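You operate a simulated robot arm through the tools that you are given. There is no shell and no other tool. Be economical: measure what you need, move in short steps, check, and stop when the job is done.

Carry out the task below with a simulated robot arm. There is one attempt and no reset: what you move stays moved.

JOB
Fetch the peas tub and set it on the silver stand. Put the blue glass on the open cabinet shelf by the column. Take the white spoon and put it on the plate with the red rim. Do these in any order. Set down upright: blue glass.

The check looks at the end state, three seconds after you hand in, the way a careful person would. Anything else that was tipped, shoved, dropped, spilled or broken makes it a failure.

ROBOT AND FRAMES
A 7-joint arm with a fingered hand on a trunk, on a base that drives. Base frame: it is fixed to the floor where the robot stands at the start and does not move with it; the origin is under the middle of the robot, x ahead of it, y to its left, z up. Lengths are in m, angles in degrees, forces in N, time in s.
Its first joint turns from -115.0 to 115.0 degrees. Places, roughly: open cabinet shelf by the column [0.5, -0.3, 0.4]; plate with the red rim (18x18x3 cm) [-1.3, -1.8, 1]; white spoon (18x4x3 cm) [0.4, -0.7, 0.9]. Payload 3.1 kg.
The TCP is the grasp point between the finger pads, 0.022 m short of the fingertips. In the tool frame z runs along the fingers and y along their closing line. The gripper opens to 0.112 m. The gripper's body begins 0.06 m behind the TCP. The gripper is a hand of 3 fingers: y runs from the thumb to the fingers, the wrist lies at [0, 0, -0.218] in the tool frame, and closing takes about 1.5 s.
Orientation is that of the tool frame in the base frame, as a unit quaternion [x, y, z, w]. With the fingers straight down and closing along the base's y, the tool's x points along the base's -x, its y along +y and its z along -z.

CONTROLS
- The arm moves only by the tool step_arm. Its argument "moves" is a list of rows, each an object of numbers (a shift or turn left out is 0, a gripper value left out holds the last): "wx", "wy", "wz": the turn, a rotation vector about the tool's x, y, z in degrees; "dx", "dy", "dz": the shift along the tool's x, y, z in m; "jaw": the finger opening in m, from 0 to 0.112. In form: [{"wx": .., "wy": .., "wz": .., "dx": .., "dy": .., "dz": .., "jaw": ..}, ...]. A call has 1 to 10 rows; each row shifts and turns the commanded pose from where the row before left it, along the tool's axes as they then stand. A row lasts 0.2 s, in which the tool goes at most 0.05 m and 8.6 degrees; a call with a longer step from one row to the next is refused whole, and so is a gripper value outside its range. Where a pose cannot be reached the arm comes as near as it can. A force on the tool above 40 N (or 10 N above the force at the start of the call, whichever is more), or a blocked arm, ends the call early, and 0.2 s more pass. Each finger travels about 0.108 m/s and halts on what it meets, pressing with about 32 N; the grip force reading is that of the motor and also rises with nothing between the fingers. The clock runs only during rows and for 0.2 s after the last one: add rows that do not move to give the fingers time. It gives the time, the measured TCP pose, the force on the tool (base axes), the opening and the grip force at its end, in the units of the frame above (readings bear some noise), with the torque about the TCP (base axes, N m) and any sound that the robot's microphone picked up.
- Cameras (640 x 400 px; columns grow to the right, rows downward): "scene" is now at [0.0028, 0.106, 1.4901]; the picture's right is [-0.57, -0.82, 0.00], its down [-0.62, 0.43, -0.65] and it looks along [0.54, -0.37, -0.76] (base axes); focal length 261 px, centre (320, 200). "wrist" rides on the gripper at [0.066, 0.003, -0.08] in the tool frame; the picture's right is [-0.05, 1.00, 0.00], its down [-0.77, -0.04, -0.64] and it looks along [-0.64, -0.03, 0.77] (tool axes); focal length 275 px, centre (320, 200). There is no depth. A picture from a camera that has moved, and an enlarged one, comes with that camera's place and axes in the base frame and with its lens.
- camera(camera): a new picture of that camera. It takes no simulated time.
- move_column(by): slides the trunk up (or, below 0, down) by that many m; the arm and the scene camera ride with it, the base frame stays. It gives what a move gives, with no picture.
- drive_base(legs): drives the robot by 1 to 6 legs, each [ahead, left, turn to the left] in m, m and degrees, along the robot's own axes; the way and the turn of a leg run together, so that a leg with both is an arc; at most 1.5 m and 180 degrees a leg. The arm and the cameras ride along, it lands a little off, and it stops where it bumps. It gives what a move gives.
- hand_shape(shape): the hand has 3 fingers and takes this shape, open, in about a second: jaw (thumb against the fingers, like two jaws); tri (thumb and two fingers); tip (a fingertip pinch); poke (one finger out to press); point (the index stretched); flat (the hand flat); cup (the hand cupped); fist (a fist). The gripper value then closes the fingers along that shape, each until it touches; the sizes above hold for jaw. It gives what a move gives, with no picture.
- head_to(pan, tilt): turns the head with the scene camera to pan (to the left, within 155 degrees either way) and tilt (down, from -29 to 69), counted from straight ahead of the robot. It gives what a move gives.
- zoom(camera, box): a new picture of the part [left, top, right, bottom] of that camera's present view, enlarged. It takes no simulated time.
- sign_off(): hands the job in; it is judged then, once.

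Go step by step. Nothing tells you exact positions but the pictures and the camera data: compare them with the known pose of the tool, close in by small moves and look again before you grip or let go. The budget is 165 turns and 112 pictures, counting those below and the enlarged ones. Unless the task says otherwise, let go and move clear before handing in, and close with one line.

The tools are called after "Request:" as name(argument=value, ...) on one line, values as JSON. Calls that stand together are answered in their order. step_arm: Moves the arm, as the interface text tells. Its arguments: {"type":"object","properties":{"moves":{"type":"array","items":{"type":"object","properties":{"wx":{"type":"number"},"wy":{"type":"number"},"wz":{"type":"number"},"dx":{"type":"number"},"dy":{"type":"number"},"dz":{"type":"number"},"jaw":{"type":"number"}}}}},"required":["moves"]} The other tools are called the same way: move_column (by) slides the trunk up or down; hand_shape (shape) gives the hand a shape; drive_base (legs) drives the base; head_to (pan, tilt) turns the head that bears the scene camera; camera (camera) takes a picture; zoom (camera, box) takes an enlarged picture of a part of a camera's view; sign_off () hands the job in.

At the start:

```text
time_s: 0.0
tcp_pos: [0.2763, -0.2683, 1.1099]
tool_rot: [0.0, 1.0, 0.0, 0.0]
force: [0.5, 0.5, 1.3]
ft_torque: [0.01, -0.01, 0.02]
opening: 0.1118
gripper_force: 0.1
shape: jaw
trunk travel left (down, up): [-0.625, 0.365]
robot x, y, heading: [-0.0022, -0.0009, 0.2]
head pan, tilt: [-34.8, 49.1]
```

scene: 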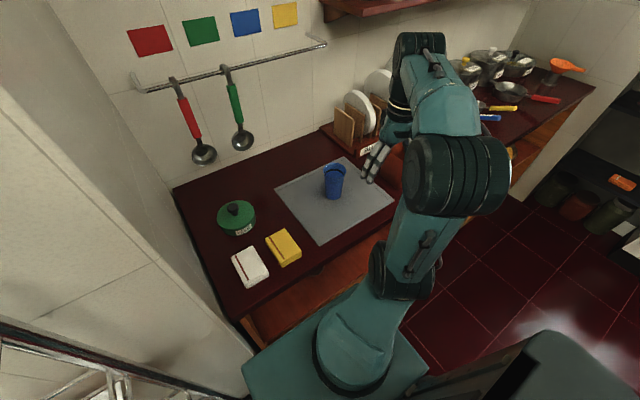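
wrist: 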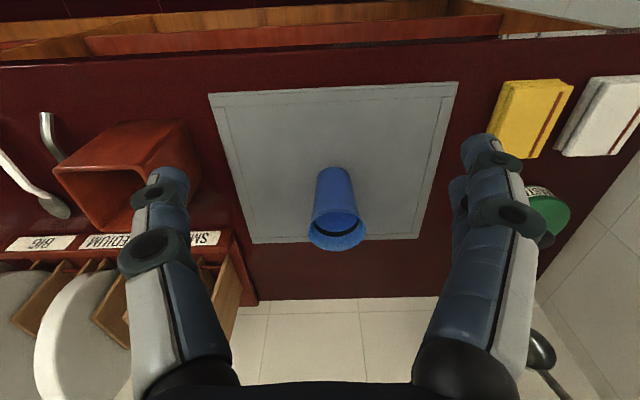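

I see a counter with a blue glass on a grey mat, a dish rack, and pots further right. I'll look around for the peas tub, the stand, the plate and the spoon.

Request:
head_to(pan=-80, tilt=30)

Request:
camera(camera="scene")

Request:
head_to(pan=-140, tilt=30)

Request:
camera(camera="scene")

Request:
head_to(pan=140, tilt=30)

Request:
camera(camera="scene")

Request:
head_to(pan=-20, tilt=10)

Request:
camera(camera="scene")

```text
time_s: 1.1
tcp_pos: [0.2778, -0.2675, 1.1108]
tool_rot: [0.0, 1.0, 0.0, 0.0]
force: [0.3, -0.8, 0.0]
ft_torque: [0.02, 0.0, 0.03]
opening: 0.1118
gripper_force: 0.2
shape: jaw
trunk travel left (down, up): [-0.625, 0.365]
robot x, y, heading: [0.0018, 0.0003, 0.2]
head pan, tilt: [-80.0, 30.0]
```

```text
109 pictures are left
camera scene: at [-0.0453, 0.0614, 1.5184], right [-0.98, -0.17, 0.0], down [-0.09, 0.49, -0.87], along [0.15, -0.85, -0.5], focal length 261 px, centre (320, 200)
```

scene: 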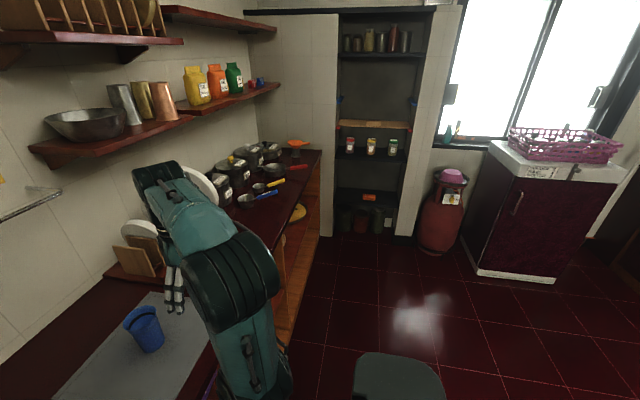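

```text
time_s: 2.4
tcp_pos: [0.2776, -0.2669, 1.1112]
tool_rot: [0.0, 1.0, -0.001, 0.0]
force: [-0.3, 0.6, 0.1]
ft_torque: [-0.02, -0.03, 0.0]
opening: 0.112
gripper_force: 0.1
shape: jaw
trunk travel left (down, up): [-0.625, 0.365]
robot x, y, heading: [0.0022, -0.0006, 0.2]
head pan, tilt: [-140.0, 30.0]
```

```text
108 pictures are left
camera scene: at [-0.1303, 0.0922, 1.5184], right [-0.64, 0.77, 0.0], down [0.38, 0.32, -0.87], along [-0.66, -0.56, -0.5], focal length 261 px, centre (320, 200)
```

scene: 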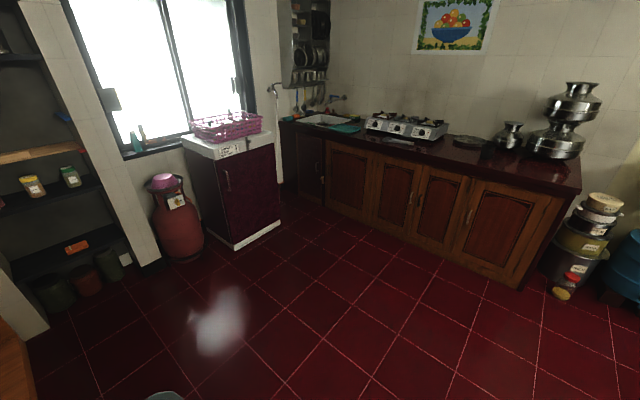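

```text
time_s: 6.3
tcp_pos: [0.2766, -0.2662, 1.1113]
tool_rot: [0.0, 1.0, 0.0, 0.001]
force: [-0.4, -0.6, 0.1]
ft_torque: [0.02, -0.01, 0.01]
opening: 0.1119
gripper_force: 0.0
shape: jaw
trunk travel left (down, up): [-0.625, 0.365]
robot x, y, heading: [-0.0013, -0.003, 0.0]
head pan, tilt: [140.0, 30.0]
```

```text
107 pictures are left
camera scene: at [-0.1304, 0.2086, 1.5184], right [0.64, 0.77, 0.0], down [0.38, -0.32, -0.87], along [-0.66, 0.56, -0.5], focal length 261 px, centre (320, 200)
```

scene: 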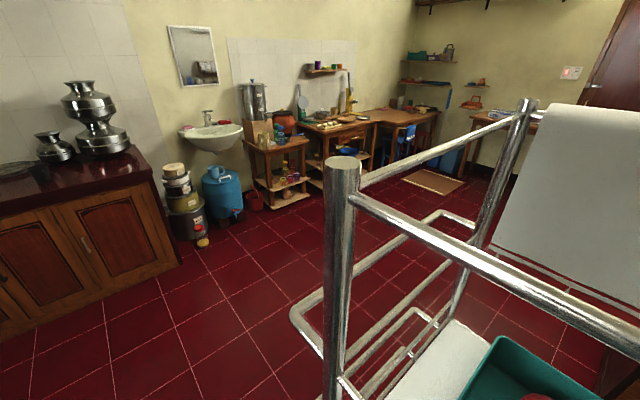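

```text
time_s: 8.8
tcp_pos: [0.2782, -0.2678, 1.1098]
tool_rot: [0.0, 1.0, -0.001, 0.0]
force: [-1.1, 0.4, 0.5]
ft_torque: [0.02, 0.01, 0.02]
opening: 0.1117
gripper_force: 0.0
shape: jaw
trunk travel left (down, up): [-0.625, 0.365]
robot x, y, heading: [-0.0012, -0.0008, -0.0]
head pan, tilt: [-20.0, 10.0]
```

```text
106 pictures are left
camera scene: at [0.0263, 0.1187, 1.5508], right [-0.34, -0.94, 0.0], down [-0.16, 0.06, -0.98], along [0.93, -0.34, -0.17], focal length 261 px, centre (320, 200)
```

scene: 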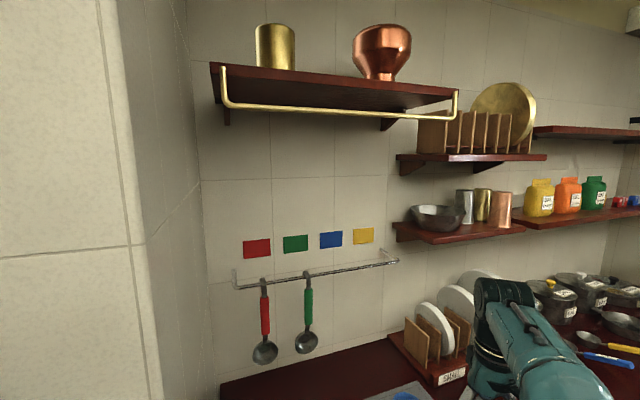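

I see labelled jars on the shelf, containers in the niche and a far counter. I'll zoom in to read the labels and locate the plate and silver stand.

Request:
zoom(camera="scene", box=[400, 160, 640, 310])

Request:
head_to(pan=-80, tilt=30)

Request:
zoom(camera="scene", box=[180, 110, 340, 210])

Request:
zoom(camera="scene", box=[320, 10, 640, 270])

Request:
head_to(pan=-140, tilt=30)

Request:
zoom(camera="scene", box=[270, 70, 590, 270])

Request:
zoom(camera="scene", box=[520, 170, 640, 310])

Request:
head_to(pan=130, tilt=69)

Request:
camera(camera="scene")

```text
2.67 times, centred on (520, 235) of scene
camera zoom: at [0.0263, 0.1187, 1.5508], right [-0.34, -0.94, 0.0], down [-0.16, 0.06, -0.98], along [0.93, -0.34, -0.17], focal length 695 px, centre (-213, 107)
```

zoom: 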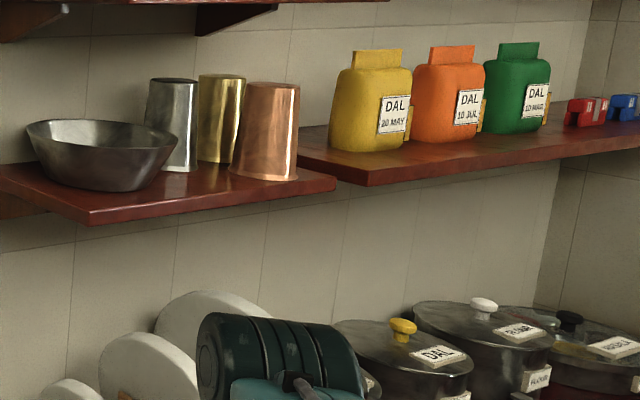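

```text
time_s: 10.1
tcp_pos: [0.2783, -0.2666, 1.1114]
tool_rot: [0.0, 1.0, 0.001, -0.001]
force: [0.1, -0.4, 1.2]
ft_torque: [0.03, 0.0, 0.03]
opening: 0.1119
gripper_force: 0.0
shape: jaw
trunk travel left (down, up): [-0.625, 0.365]
robot x, y, heading: [-0.0026, -0.0043, -0.2]
head pan, tilt: [-80.0, 30.0]
```

```text
4.00 times, centred on (260, 160) of scene
camera zoom: at [-0.0453, 0.0613, 1.5184], right [-0.98, -0.17, 0.0], down [-0.09, 0.49, -0.87], along [0.15, -0.85, -0.5], focal length 1043 px, centre (560, 360)
```

zoom: 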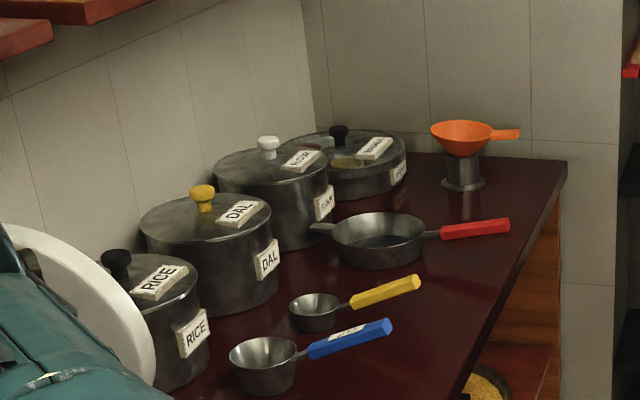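

```text
1.54 times, centred on (480, 140) of scene
camera zoom: at [-0.0453, 0.0613, 1.5184], right [-0.98, -0.17, 0.0], down [-0.09, 0.49, -0.87], along [0.15, -0.85, -0.5], focal length 401 px, centre (74, 292)
```

zoom: 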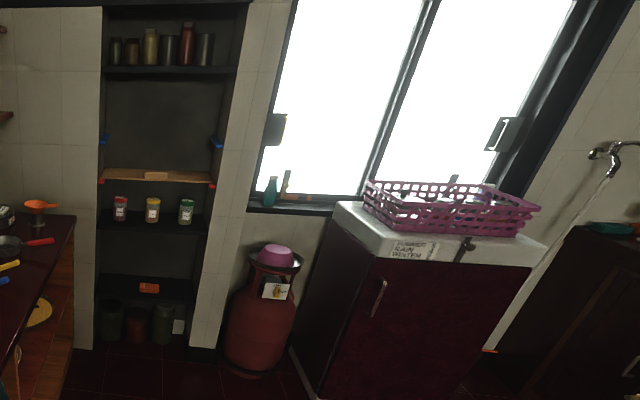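

```text
time_s: 11.3
tcp_pos: [0.2782, -0.2668, 1.1114]
tool_rot: [0.0, 1.0, 0.0, -0.001]
force: [0.4, -0.7, -0.2]
ft_torque: [-0.03, 0.01, 0.01]
opening: 0.1121
gripper_force: 0.1
shape: jaw
trunk travel left (down, up): [-0.625, 0.365]
robot x, y, heading: [0.0026, -0.0018, 0.0]
head pan, tilt: [-140.0, 30.0]
```

```text
2.00 times, centred on (430, 170) of scene
camera zoom: at [-0.1303, 0.0922, 1.5184], right [-0.64, 0.77, 0.0], down [0.38, 0.32, -0.87], along [-0.66, -0.56, -0.5], focal length 521 px, centre (100, 260)
```

zoom: 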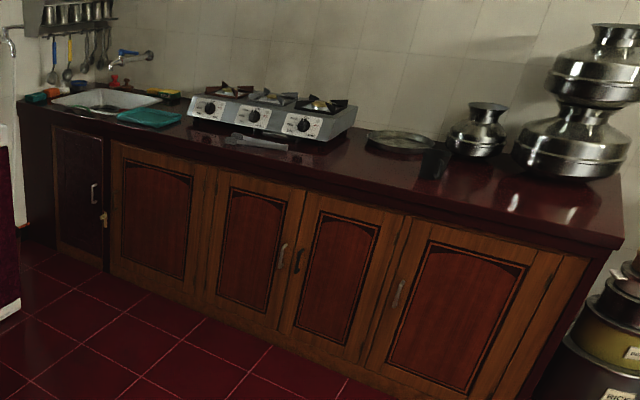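

```text
2.86 times, centred on (580, 240) of scene
camera zoom: at [-0.1303, 0.0922, 1.5184], right [-0.64, 0.77, 0.0], down [0.38, 0.32, -0.87], along [-0.66, -0.56, -0.5], focal length 745 px, centre (-423, 86)
```

zoom: 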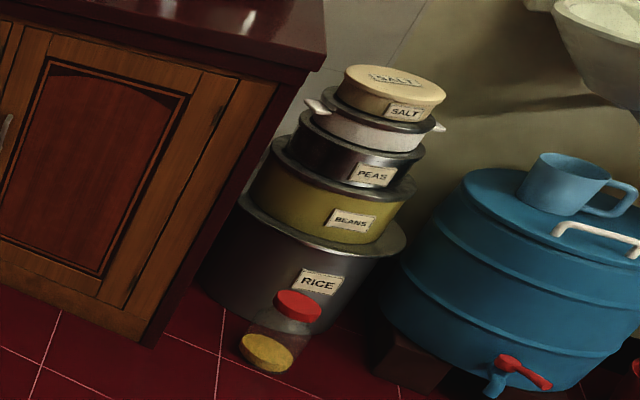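

```text
time_s: 15.1
tcp_pos: [0.2767, -0.2673, 1.1115]
tool_rot: [0.0, 1.0, 0.0, 0.0]
force: [0.6, 0.1, 0.5]
ft_torque: [-0.02, -0.01, 0.02]
opening: 0.1119
gripper_force: 0.0
shape: jaw
trunk travel left (down, up): [-0.625, 0.365]
robot x, y, heading: [0.0012, -0.0013, 0.3]
head pan, tilt: [130.0, 68.8]
```

```text
100 pictures are left
camera scene: at [-0.097, 0.1933, 1.4669], right [0.77, 0.64, 0.0], down [0.6, -0.71, -0.36], along [-0.23, 0.28, -0.93], focal length 261 px, centre (320, 200)
```

scene: 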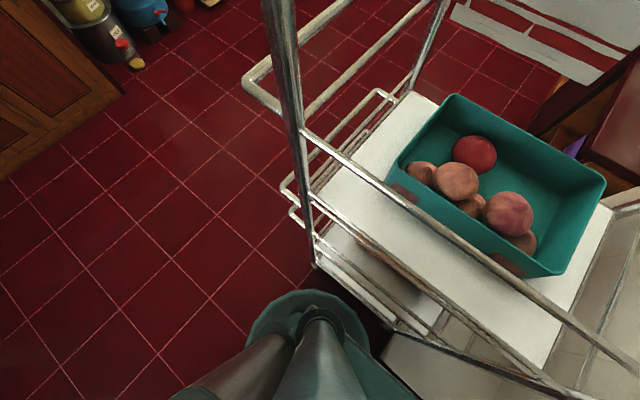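

There's a labelled stack (RICE, BEANS, PEAS, SALT) by the far counter, but other labelled containers too. I'll zoom on each to identify which is the peas tub, and read the rest.

Request:
head_to(pan=-80, tilt=25)

Request:
zoom(camera="scene", box=[330, 90, 420, 160])

Request:
zoom(camera="scene", box=[330, 170, 420, 250])

Request:
head_to(pan=-30, tilt=50)

Request:
camera(camera="scene")

Request:
zoom(camera="scene", box=[160, 160, 360, 300])

Request:
head_to(pan=150, tilt=25)

Request:
zoom(camera="scene", box=[320, 40, 620, 260])

```text
time_s: 18.1
tcp_pos: [0.2779, -0.2686, 1.1101]
tool_rot: [0.0, 1.0, 0.0, 0.0]
force: [0.7, -0.1, -0.1]
ft_torque: [0.02, -0.01, 0.0]
opening: 0.1115
gripper_force: 0.1
shape: jaw
trunk travel left (down, up): [-0.625, 0.365]
robot x, y, heading: [0.0021, -0.0007, 0.1]
head pan, tilt: [-80.0, 25.0]
```

```text
5.71 times, centred on (375, 125) of scene
camera zoom: at [-0.0451, 0.0597, 1.5264], right [-0.98, -0.17, 0.0], down [-0.07, 0.42, -0.91], along [0.16, -0.89, -0.42], focal length 1490 px, centre (6, 629)
```

zoom: 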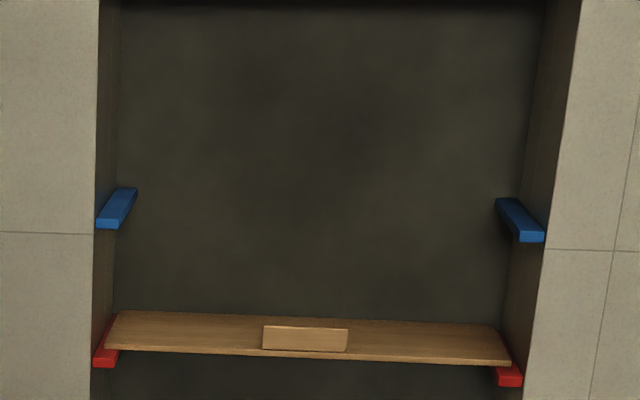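

```text
5.00 times, centred on (375, 210) of scene
camera zoom: at [-0.0451, 0.0597, 1.5264], right [-0.98, -0.17, 0.0], down [-0.07, 0.42, -0.91], along [0.16, -0.89, -0.42], focal length 1304 px, centre (45, 150)
```

zoom: 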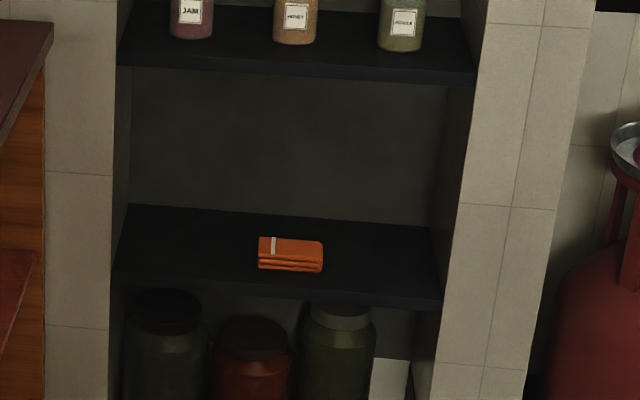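

```text
time_s: 19.3
tcp_pos: [0.277, -0.267, 1.1101]
tool_rot: [0.0, 1.0, 0.0, 0.001]
force: [-0.5, 0.3, -0.7]
ft_torque: [0.01, 0.01, -0.01]
opening: 0.1119
gripper_force: 0.0
shape: jaw
trunk travel left (down, up): [-0.625, 0.365]
robot x, y, heading: [0.0009, 0.0024, 0.1]
head pan, tilt: [-30.0, 50.0]
```

```text
97 pictures are left
camera scene: at [0.0056, 0.1118, 1.4889], right [-0.5, -0.87, 0.0], down [-0.66, 0.38, -0.64], along [0.56, -0.32, -0.77], focal length 261 px, centre (320, 200)
```

scene: 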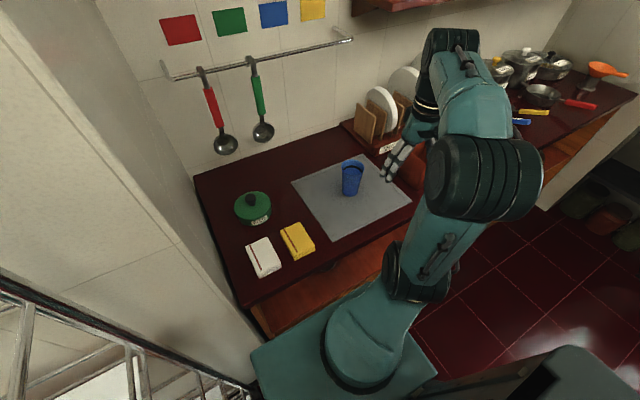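

```text
2.86 times, centred on (260, 230) of scene
camera zoom: at [0.0056, 0.1118, 1.4889], right [-0.5, -0.87, 0.0], down [-0.66, 0.38, -0.64], along [0.56, -0.32, -0.77], focal length 745 px, centre (491, 114)
```

zoom: 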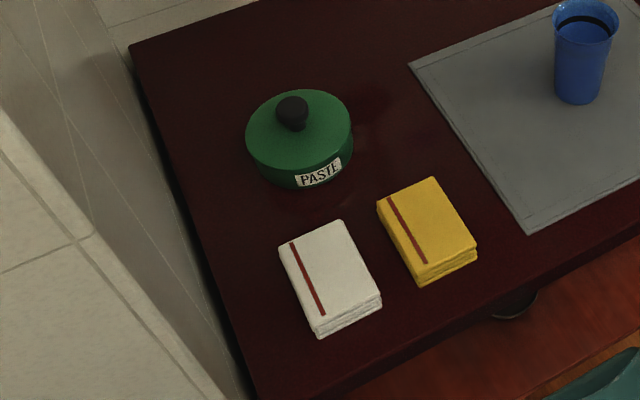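

```text
time_s: 22.0
tcp_pos: [0.2779, -0.2671, 1.1105]
tool_rot: [0.0, 1.0, 0.0, 0.0]
force: [0.1, 0.3, 0.7]
ft_torque: [0.04, 0.0, 0.01]
opening: 0.1118
gripper_force: 0.0
shape: jaw
trunk travel left (down, up): [-0.625, 0.365]
robot x, y, heading: [0.0029, 0.0032, -0.1]
head pan, tilt: [150.0, 25.0]
```

```text
1.82 times, centred on (470, 150) of scene
camera zoom: at [-0.1409, 0.1965, 1.5264], right [0.5, 0.87, 0.0], down [0.37, -0.21, -0.91], along [-0.78, 0.45, -0.42], focal length 474 px, centre (47, 291)
```

zoom: 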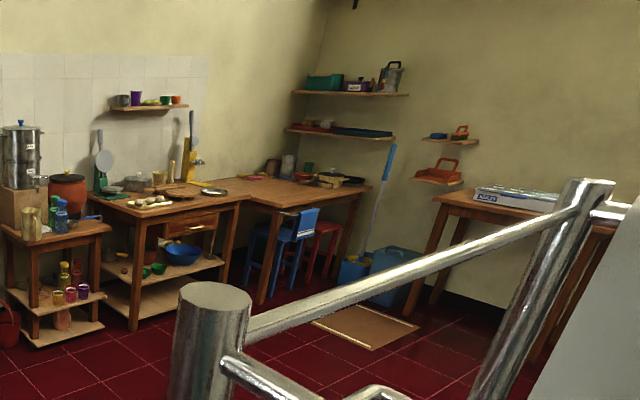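

Not found the tub elsewhere yet. I'll look at the pink basket (the plate's rough place) and inspect the back of the room for labels and a silver stand.

Request:
zoom(camera="scene", box=[400, 60, 520, 140])

Request:
zoom(camera="scene", box=[310, 90, 450, 240])

Request:
head_to(pan=-120, tilt=15)

Request:
zoom(camera="scene", box=[240, 130, 400, 240])

Request:
head_to(pan=100, tilt=30)

Request:
camera(camera="scene")

```text
5.00 times, centred on (460, 100) of scene
camera zoom: at [-0.1409, 0.1965, 1.5264], right [0.5, 0.87, 0.0], down [0.37, -0.21, -0.91], along [-0.78, 0.45, -0.42], focal length 1304 px, centre (-380, 700)
```

zoom: 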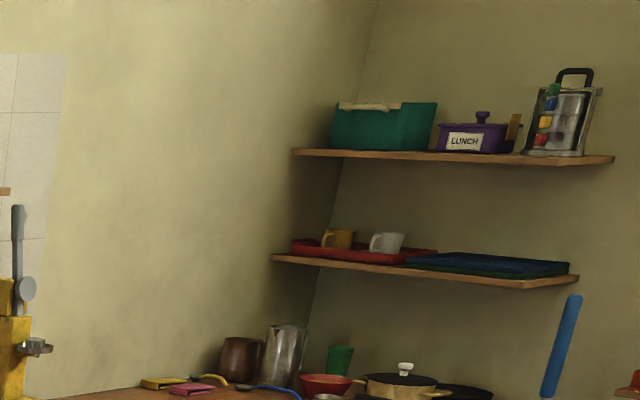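

```text
2.67 times, centred on (380, 165) of scene
camera zoom: at [-0.1409, 0.1965, 1.5264], right [0.5, 0.87, 0.0], down [0.37, -0.21, -0.91], along [-0.78, 0.45, -0.42], focal length 695 px, centre (160, 293)
```

zoom: 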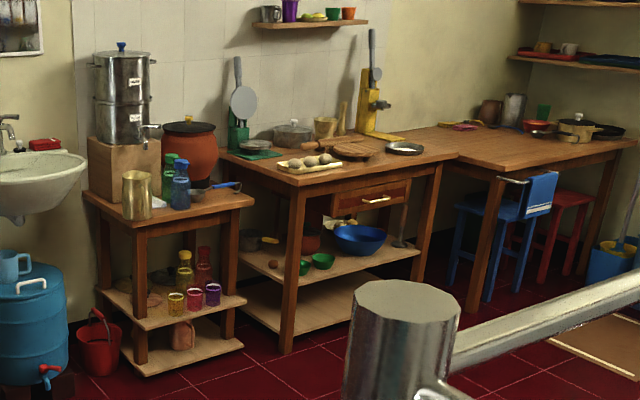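

```text
time_s: 25.7
tcp_pos: [0.2771, -0.2679, 1.1105]
tool_rot: [0.0, 1.0, 0.0, 0.0]
force: [0.0, -0.3, 0.2]
ft_torque: [0.0, 0.02, 0.02]
opening: 0.1119
gripper_force: 0.1
shape: jaw
trunk travel left (down, up): [-0.625, 0.365]
robot x, y, heading: [0.0004, -0.0029, -0.0]
head pan, tilt: [-120.0, 15.0]
```

```text
3.64 times, centred on (320, 185) of scene
camera zoom: at [-0.1078, 0.0695, 1.5426], right [-0.87, 0.5, 0.0], down [0.13, 0.22, -0.97], along [-0.48, -0.84, -0.26], focal length 948 px, centre (320, 254)
```

zoom: 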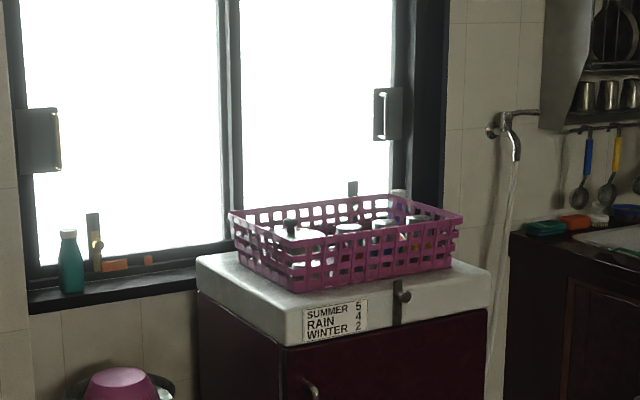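

```text
time_s: 28.9
tcp_pos: [0.2773, -0.2685, 1.1119]
tool_rot: [0.0, 1.0, 0.001, 0.0]
force: [0.1, 0.0, -0.5]
ft_torque: [0.03, 0.01, -0.01]
opening: 0.112
gripper_force: 0.1
shape: jaw
trunk travel left (down, up): [-0.625, 0.365]
robot x, y, heading: [-0.001, 0.0026, 0.1]
head pan, tilt: [100.0, 30.0]
```

```text
91 pictures are left
camera scene: at [-0.0768, 0.2395, 1.5184], right [0.98, 0.17, 0.0], down [0.09, -0.49, -0.87], along [-0.15, 0.85, -0.5], focal length 261 px, centre (320, 200)
```

scene: 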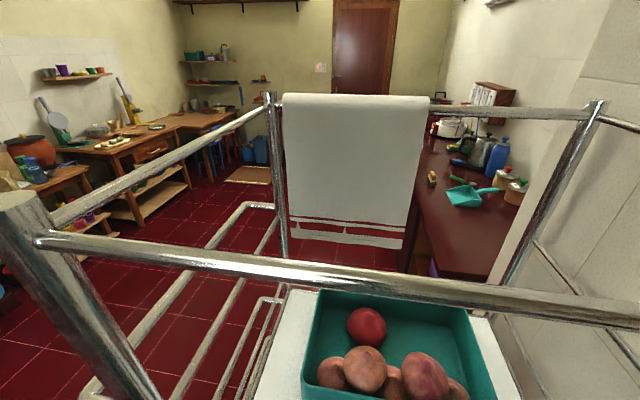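

I need a better vantage: I'll raise the trunk and look again at the right counter, basket and stove counter.

Request:
move_column(by=0.36)

Request:
head_to(pan=-118, tilt=25)

Request:
zoom(camera="scene", box=[250, 110, 390, 220])

Request:
head_to(pan=-70, tilt=45)

Request:
camera(camera="scene")

Request:
zoom(camera="scene", box=[160, 60, 420, 220])

Request:
head_to(pan=-150, tilt=25)

Request:
zoom(camera="scene", box=[180, 60, 500, 270])

```text
time_s: 32.4
tcp_pos: [0.2773, -0.267, 1.4706]
tool_rot: [-0.001, 1.0, 0.0, 0.0]
force: [0.1, 0.4, -0.2]
ft_torque: [-0.01, -0.01, -0.01]
opening: 0.112
gripper_force: 0.0
shape: jaw
trunk travel left (down, up): [-0.985, 0.005]
robot x, y, heading: [-0.0004, -0.0011, 0.1]
head pan, tilt: [100.0, 30.0]
```

```text
time_s: 35.5
tcp_pos: [0.278, -0.2686, 1.4701]
tool_rot: [0.0, 1.0, 0.0, 0.0]
force: [0.3, -0.1, 0.3]
ft_torque: [0.0, -0.03, 0.0]
opening: 0.1122
gripper_force: 0.1
shape: jaw
trunk travel left (down, up): [-0.985, 0.005]
robot x, y, heading: [0.0006, 0.0001, 0.0]
head pan, tilt: [-118.0, 25.0]
```

```text
3.64 times, centred on (320, 165) of scene
camera zoom: at [-0.1043, 0.069, 1.8864], right [-0.88, 0.47, 0.0], down [0.2, 0.37, -0.91], along [-0.43, -0.8, -0.42], focal length 948 px, centre (320, 327)
```

zoom: 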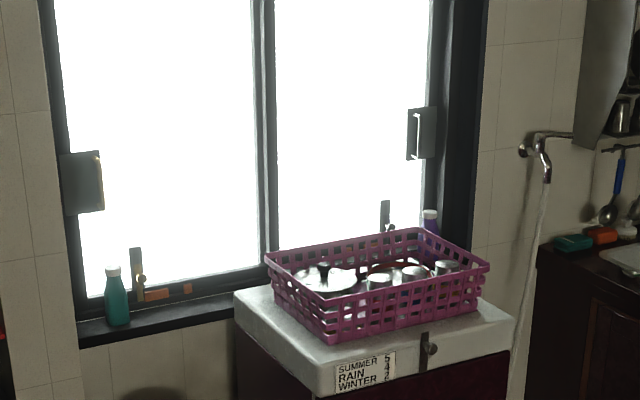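

```text
time_s: 36.7
tcp_pos: [0.2786, -0.2682, 1.4698]
tool_rot: [0.0, 1.0, -0.001, 0.0]
force: [-0.1, -0.7, 0.6]
ft_torque: [-0.02, 0.0, -0.03]
opening: 0.112
gripper_force: 0.1
shape: jaw
trunk travel left (down, up): [-0.985, 0.005]
robot x, y, heading: [0.0002, 0.0027, 0.1]
head pan, tilt: [-70.0, 45.0]
```

```text
89 pictures are left
camera scene: at [-0.0334, 0.0739, 1.8558], right [-0.94, -0.34, 0.0], down [-0.24, 0.66, -0.71], along [0.24, -0.66, -0.71], focal length 261 px, centre (320, 200)
```

scene: 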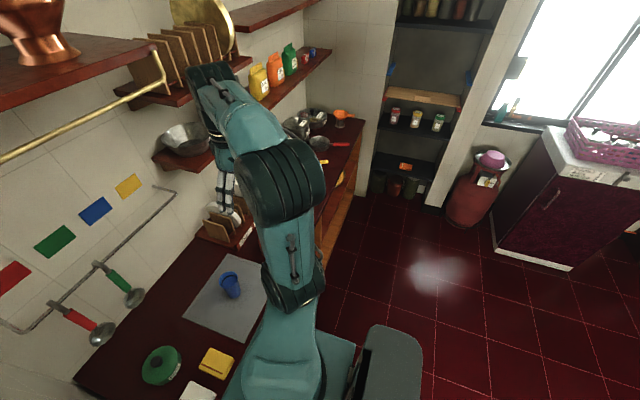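

```text
2.46 times, centred on (290, 140) of scene
camera zoom: at [-0.0334, 0.0739, 1.8558], right [-0.94, -0.34, 0.0], down [-0.24, 0.66, -0.71], along [0.24, -0.66, -0.71], focal length 642 px, centre (394, 348)
```

zoom: 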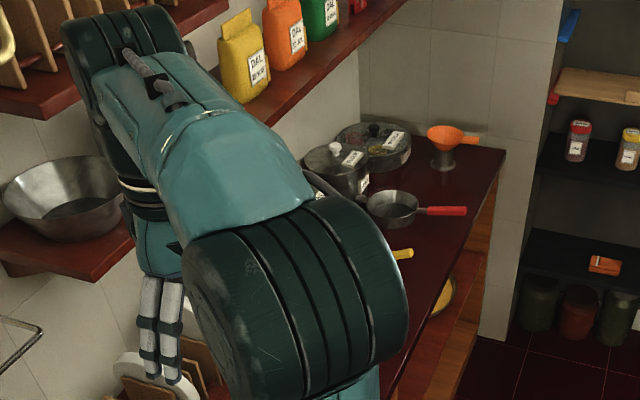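

```text
time_s: 38.2
tcp_pos: [0.2758, -0.268, 1.4705]
tool_rot: [0.0, 1.0, 0.001, 0.0]
force: [0.1, -0.2, 0.4]
ft_torque: [0.01, 0.01, 0.01]
opening: 0.1118
gripper_force: 0.1
shape: jaw
trunk travel left (down, up): [-0.985, 0.005]
robot x, y, heading: [0.0006, -0.0, 0.2]
head pan, tilt: [-150.0, 25.0]
```

```text
1.90 times, centred on (340, 165) of scene
camera zoom: at [-0.1408, 0.1042, 1.8864], right [-0.5, 0.87, 0.0], down [0.37, 0.21, -0.91], along [-0.78, -0.45, -0.42], focal length 497 px, centre (282, 267)
```

zoom: 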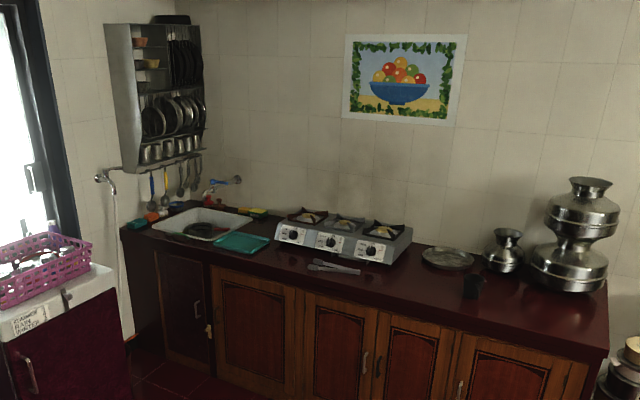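

I'll back away from the counter to the open floor and survey from there (basket, pot labels, hob counter).

Request:
drive_base(legs=[[-0.5, 0, 0], [0, -0.7, 0]])

Request:
head_to(pan=-30, tilt=35)

Request:
camera(camera="scene")

Request:
head_to(pan=-110, tilt=45)

Request:
camera(camera="scene")

Request:
head_to(pan=40, tilt=50)

Request:
camera(camera="scene")

```text
time_s: 44.6
tcp_pos: [-0.2271, -0.9697, 1.47]
tool_rot: [0.002, 1.0, 0.0, -0.001]
force: [0.4, 0.6, 0.7]
ft_torque: [0.0, 0.0, 0.02]
opening: 0.112
gripper_force: 0.1
shape: jaw
trunk travel left (down, up): [-0.985, 0.005]
robot x, y, heading: [-0.5039, -0.6991, -0.2]
head pan, tilt: [-150.0, 25.0]
```

```text
time_s: 46.6
tcp_pos: [-0.2265, -0.9703, 1.4713]
tool_rot: [0.001, 1.0, 0.001, 0.0]
force: [0.4, -0.6, 0.3]
ft_torque: [0.02, 0.01, 0.01]
opening: 0.1116
gripper_force: 0.0
shape: jaw
trunk travel left (down, up): [-0.985, 0.005]
robot x, y, heading: [-0.5047, -0.7009, 0.1]
head pan, tilt: [-30.0, 35.0]
```

```text
86 pictures are left
camera scene: at [-0.4882, -0.5948, 1.8706], right [-0.5, -0.86, 0.0], down [-0.5, 0.29, -0.82], along [0.71, -0.41, -0.57], focal length 261 px, centre (320, 200)
```

scene: 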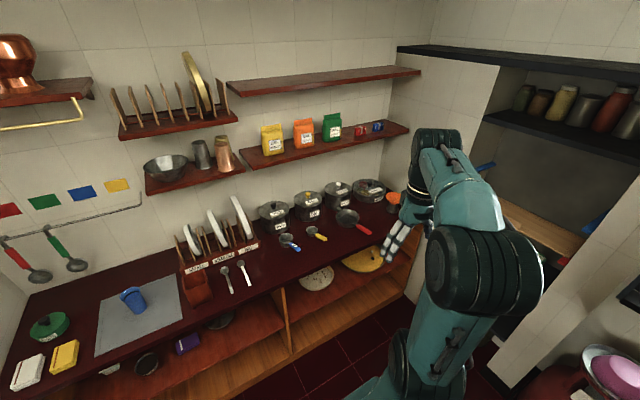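

```text
time_s: 48.2
tcp_pos: [-0.2271, -0.9693, 1.47]
tool_rot: [0.002, 1.0, 0.0, -0.001]
force: [0.6, 0.1, -0.3]
ft_torque: [0.0, -0.01, 0.03]
opening: 0.1117
gripper_force: 0.1
shape: jaw
trunk travel left (down, up): [-0.985, 0.005]
robot x, y, heading: [-0.5026, -0.7027, -0.3]
head pan, tilt: [-110.0, 45.0]
```

```text
85 pictures are left
camera scene: at [-0.5922, -0.6268, 1.8558], right [-0.94, 0.34, 0.0], down [0.24, 0.66, -0.71], along [-0.24, -0.66, -0.71], focal length 261 px, centre (320, 200)
```

scene: 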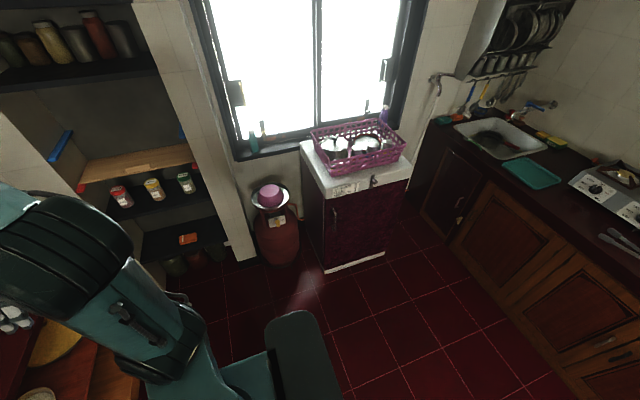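

```text
time_s: 50.5
tcp_pos: [-0.2266, -0.97, 1.4706]
tool_rot: [0.001, 1.0, 0.0, 0.001]
force: [0.6, 0.0, 0.1]
ft_torque: [0.02, 0.01, 0.01]
opening: 0.1119
gripper_force: 0.1
shape: jaw
trunk travel left (down, up): [-0.985, 0.005]
robot x, y, heading: [-0.5006, -0.7, -0.3]
head pan, tilt: [40.0, 50.0]
```

```text
84 pictures are left
camera scene: at [-0.5051, -0.5012, 1.8489], right [0.64, -0.77, 0.0], down [-0.59, -0.49, -0.64], along [0.49, 0.41, -0.77], focal length 261 px, centre (320, 200)
```

scene: 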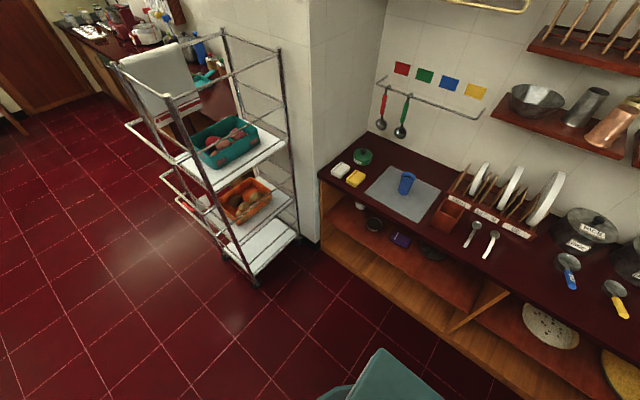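

The under-counter shelf, the two spoons and the trolley are visible now. I'll zoom on the cabinet contents, pots and basket.

Request:
zoom(camera="scene", box=[320, 180, 520, 300])

Request:
head_to(pan=-30, tilt=35)

Request:
zoom(camera="scene", box=[240, 150, 430, 270])

Request:
head_to(pan=-105, tilt=35)

Request:
zoom(camera="scene", box=[220, 70, 430, 220])

```text
3.20 times, centred on (420, 240) of scene
camera zoom: at [-0.5051, -0.5012, 1.8489], right [0.64, -0.77, 0.0], down [-0.59, -0.49, -0.64], along [0.49, 0.41, -0.77], focal length 834 px, centre (0, 72)
```

zoom: 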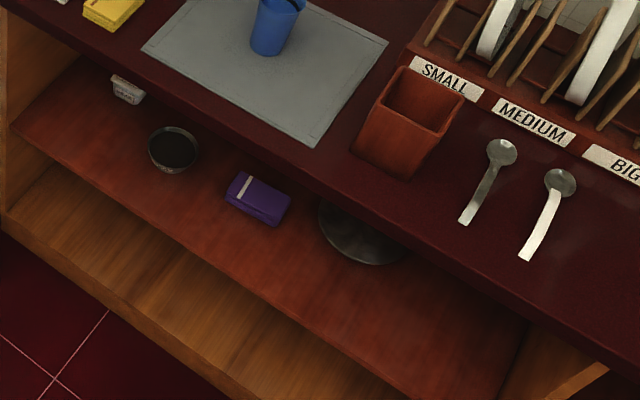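

```text
time_s: 51.9
tcp_pos: [-0.2279, -0.9694, 1.4714]
tool_rot: [0.002, 1.0, 0.0, 0.0]
force: [0.0, 0.4, -0.7]
ft_torque: [0.03, 0.0, 0.01]
opening: 0.1119
gripper_force: 0.1
shape: jaw
trunk travel left (down, up): [-0.985, 0.005]
robot x, y, heading: [-0.5075, -0.7002, 0.0]
head pan, tilt: [-30.0, 35.0]
```

```text
3.33 times, centred on (335, 210) of scene
camera zoom: at [-0.4881, -0.5946, 1.8706], right [-0.5, -0.86, 0.0], down [-0.5, 0.29, -0.82], along [0.71, -0.41, -0.57], focal length 869 px, centre (270, 167)
```

zoom: 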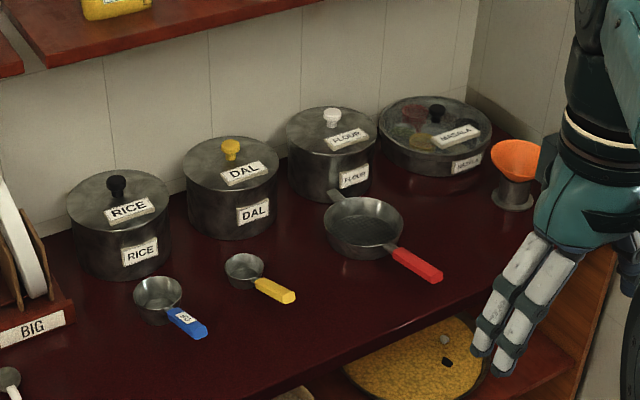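

```text
time_s: 53.4
tcp_pos: [-0.2268, -0.97, 1.4706]
tool_rot: [0.001, 1.0, 0.0, 0.0]
force: [-0.2, 0.4, 0.7]
ft_torque: [-0.03, 0.0, 0.0]
opening: 0.1119
gripper_force: 0.1
shape: jaw
trunk travel left (down, up): [-0.985, 0.005]
robot x, y, heading: [-0.5033, -0.6989, -0.2]
head pan, tilt: [-105.0, 35.0]
```

```text
2.67 times, centred on (325, 145) of scene
camera zoom: at [-0.5872, -0.6355, 1.8706], right [-0.97, 0.26, 0.0], down [0.15, 0.55, -0.82], along [-0.21, -0.79, -0.57], focal length 695 px, centre (307, 347)
```

zoom: 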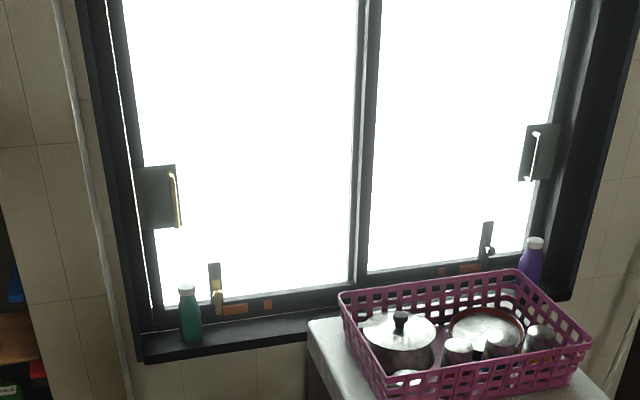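

The red-rimmed plate is in the basket and the white spoon is the right-hand one. I still need the peas tub and silver stand, so I'll drive back to survey the rest of the room.

Request:
drive_base(legs=[[-0.7, 0, 0], [0, 1.2, 0]])

Request:
head_to(pan=50, tilt=30)

Request:
camera(camera="scene")

Request:
head_to(pan=120, tilt=30)

Request:
camera(camera="scene")

Request:
head_to(pan=155, tilt=45)

Request:
camera(camera="scene")

Request:
head_to(pan=0, tilt=40)

Request:
camera(camera="scene")

```text
time_s: 62.9
tcp_pos: [-0.95, 0.2341, 1.4701]
tool_rot: [-0.013, 1.0, 0.0, 0.0]
force: [-1.0, 0.1, 0.3]
ft_torque: [0.0, 0.01, -0.06]
opening: 0.1116
gripper_force: 0.0
shape: jaw
trunk travel left (down, up): [-0.985, 0.005]
robot x, y, heading: [-1.2347, 0.4935, 1.6]
head pan, tilt: [-105.0, 35.0]
```

```text
time_s: 65.3
tcp_pos: [-0.949, 0.2334, 1.4705]
tool_rot: [-0.014, 1.0, -0.001, 0.0]
force: [-0.1, 0.2, 0.8]
ft_torque: [0.01, 0.05, 0.03]
opening: 0.1119
gripper_force: 0.0
shape: jaw
trunk travel left (down, up): [-0.985, 0.005]
robot x, y, heading: [-1.2327, 0.4919, 1.2]
head pan, tilt: [50.0, 30.0]
```

```text
80 pictures are left
camera scene: at [-1.2429, 0.7133, 1.8784], right [0.78, -0.62, 0.0], down [-0.31, -0.39, -0.87], along [0.54, 0.68, -0.5], focal length 261 px, centre (320, 200)
```

scene: 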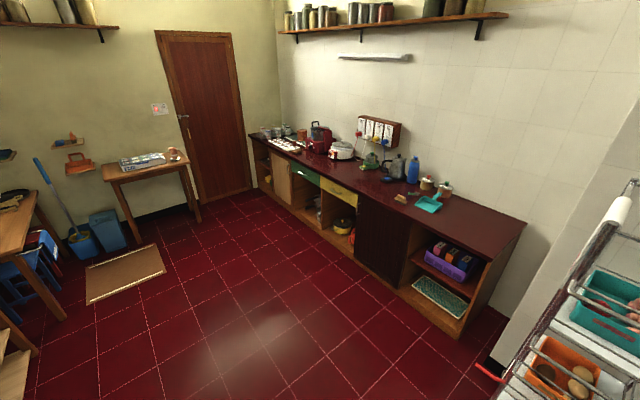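

```text
time_s: 66.7
tcp_pos: [-0.9496, 0.2328, 1.4704]
tool_rot: [-0.013, 1.0, 0.0, -0.001]
force: [-0.4, -0.2, 0.1]
ft_torque: [0.01, -0.02, -0.01]
opening: 0.1119
gripper_force: 0.1
shape: jaw
trunk travel left (down, up): [-0.985, 0.005]
robot x, y, heading: [-1.2335, 0.4951, 1.7]
head pan, tilt: [120.0, 30.0]
```

```text
79 pictures are left
camera scene: at [-1.3465, 0.7197, 1.8784], right [0.85, 0.52, 0.0], down [0.26, -0.43, -0.87], along [-0.45, 0.74, -0.5], focal length 261 px, centre (320, 200)
```

scene: 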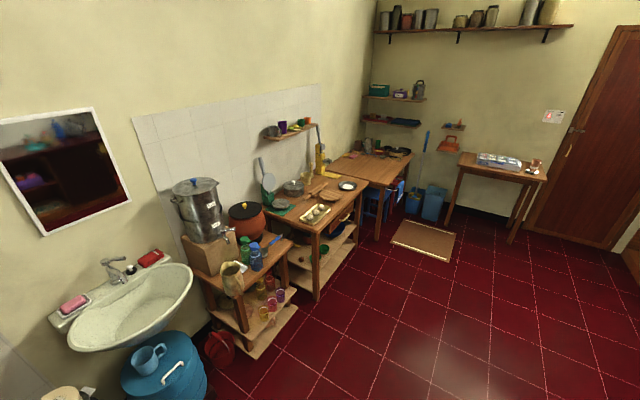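

```text
time_s: 67.7
tcp_pos: [-0.9485, 0.2339, 1.4711]
tool_rot: [-0.013, 1.0, 0.0, 0.0]
force: [-0.4, -0.8, -0.5]
ft_torque: [-0.04, -0.03, -0.01]
opening: 0.1121
gripper_force: 0.1
shape: jaw
trunk travel left (down, up): [-0.985, 0.005]
robot x, y, heading: [-1.2352, 0.4928, 1.4]
head pan, tilt: [154.7, 45.0]
```

```text
78 pictures are left
camera scene: at [-1.3736, 0.6755, 1.8558], right [0.4, 0.91, 0.0], down [0.65, -0.29, -0.71], along [-0.65, 0.29, -0.71], focal length 261 px, centre (320, 200)
```

scene: 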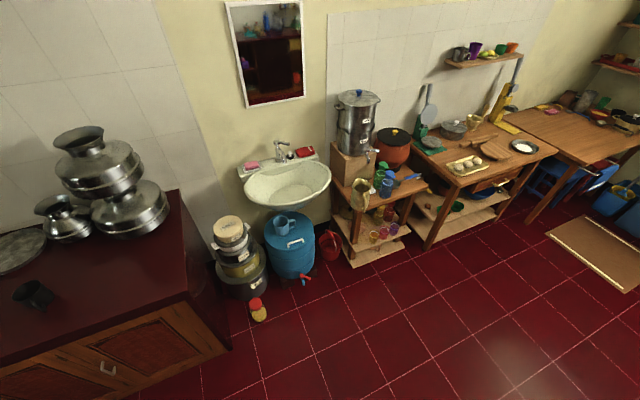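

```text
time_s: 70.1
tcp_pos: [-0.9497, 0.2336, 1.4718]
tool_rot: [-0.013, 1.0, 0.0, 0.0]
force: [-0.4, -0.8, -0.8]
ft_torque: [-0.01, -0.02, 0.06]
opening: 0.1119
gripper_force: 0.1
shape: jaw
trunk travel left (down, up): [-0.985, 0.005]
robot x, y, heading: [-1.2347, 0.4947, 1.6]
head pan, tilt: [0.0, 40.0]
```

```text
77 pictures are left
camera scene: at [-1.2143, 0.6449, 1.8631], right [0.03, -1.0, 0.0], down [-0.64, -0.02, -0.77], along [0.77, 0.02, -0.64], focal length 261 px, centre (320, 200)
```

scene: 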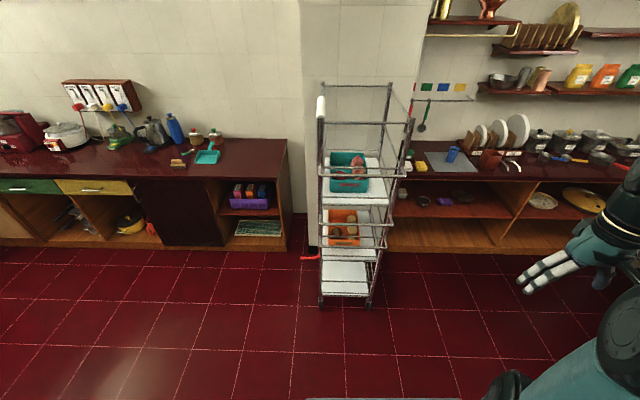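

I'll zoom in on the labels around the left tables, back counter and trolley.

Request:
zoom(camera="scene", box=[300, 70, 540, 270])

Request:
zoom(camera="scene", box=[0, 70, 300, 260])

Request:
head_to(pan=155, tilt=45)

Request:
zoom(camera="scene", box=[190, 190, 350, 330])

Request:
zoom(camera="scene", box=[310, 80, 570, 270])

Request:
head_to(pan=60, tilt=25)

Request:
zoom(camera="scene", box=[230, 110, 480, 270])

```text
2.00 times, centred on (420, 170) of scene
camera zoom: at [-1.2143, 0.6449, 1.8631], right [0.03, -1.0, 0.0], down [-0.64, -0.02, -0.77], along [0.77, 0.02, -0.64], focal length 521 px, centre (120, 260)
```

zoom: 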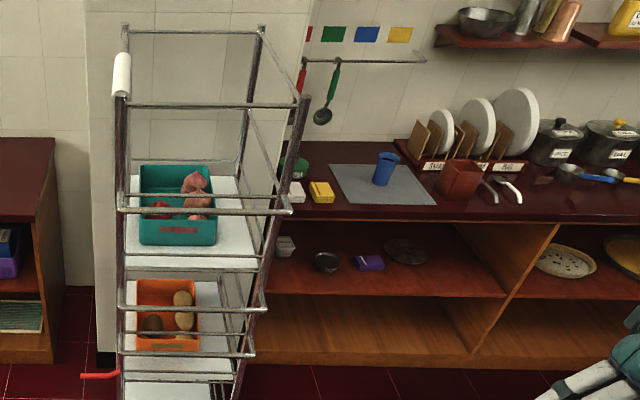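

```text
2.11 times, centred on (150, 165) of scene
camera zoom: at [-1.2143, 0.6449, 1.8631], right [0.03, -1.0, 0.0], down [-0.64, -0.02, -0.77], along [0.77, 0.02, -0.64], focal length 549 px, centre (678, 274)
```

zoom: 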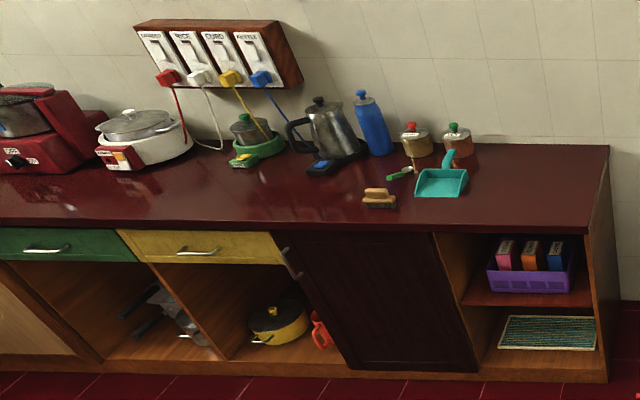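

```text
time_s: 72.5
tcp_pos: [-0.9504, 0.2352, 1.4704]
tool_rot: [-0.014, 1.0, 0.001, 0.001]
force: [-0.2, 0.6, -0.5]
ft_torque: [-0.02, 0.02, -0.02]
opening: 0.1118
gripper_force: 0.1
shape: jaw
trunk travel left (down, up): [-0.985, 0.005]
robot x, y, heading: [-1.2349, 0.4939, 1.9]
head pan, tilt: [154.7, 45.0]
```

```text
2.86 times, centred on (270, 260) of scene
camera zoom: at [-1.3737, 0.6754, 1.8558], right [0.4, 0.91, 0.0], down [0.65, -0.29, -0.71], along [-0.65, 0.29, -0.71], focal length 745 px, centre (463, 29)
```

zoom: 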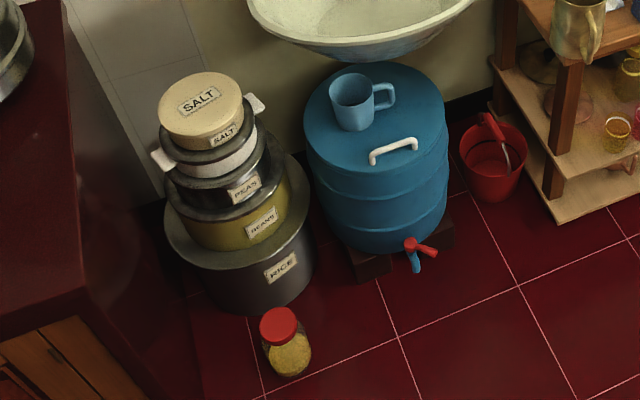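

```text
2.11 times, centred on (440, 175) of scene
camera zoom: at [-1.3737, 0.6754, 1.8558], right [0.4, 0.91, 0.0], down [0.65, -0.29, -0.71], along [-0.65, 0.29, -0.71], focal length 549 px, centre (67, 253)
```

zoom: 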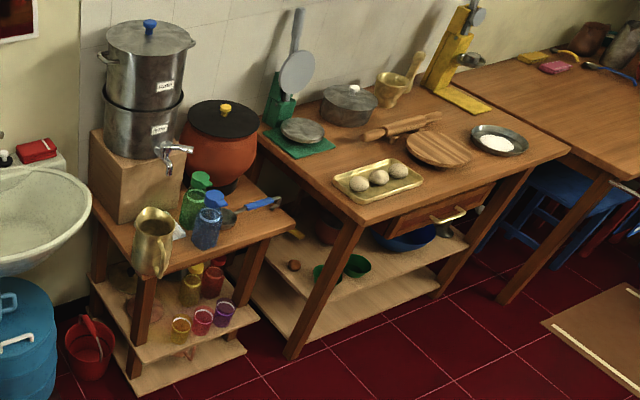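

```text
time_s: 74.2
tcp_pos: [-0.9502, 0.2341, 1.471]
tool_rot: [-0.012, 1.0, 0.0, 0.0]
force: [0.5, 0.5, -0.7]
ft_torque: [-0.03, -0.04, -0.01]
opening: 0.1121
gripper_force: 0.1
shape: jaw
trunk travel left (down, up): [-0.985, 0.005]
robot x, y, heading: [-1.2335, 0.4907, 1.5]
head pan, tilt: [60.0, 25.0]
```

```text
2.50 times, centred on (355, 190) of scene
camera zoom: at [-1.2554, 0.7236, 1.8864], right [0.88, -0.48, 0.0], down [-0.2, -0.37, -0.91], along [0.43, 0.8, -0.42], focal length 652 px, centre (232, 225)
```

zoom: 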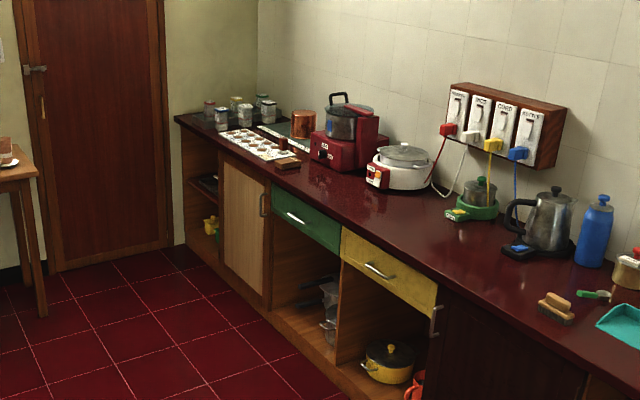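

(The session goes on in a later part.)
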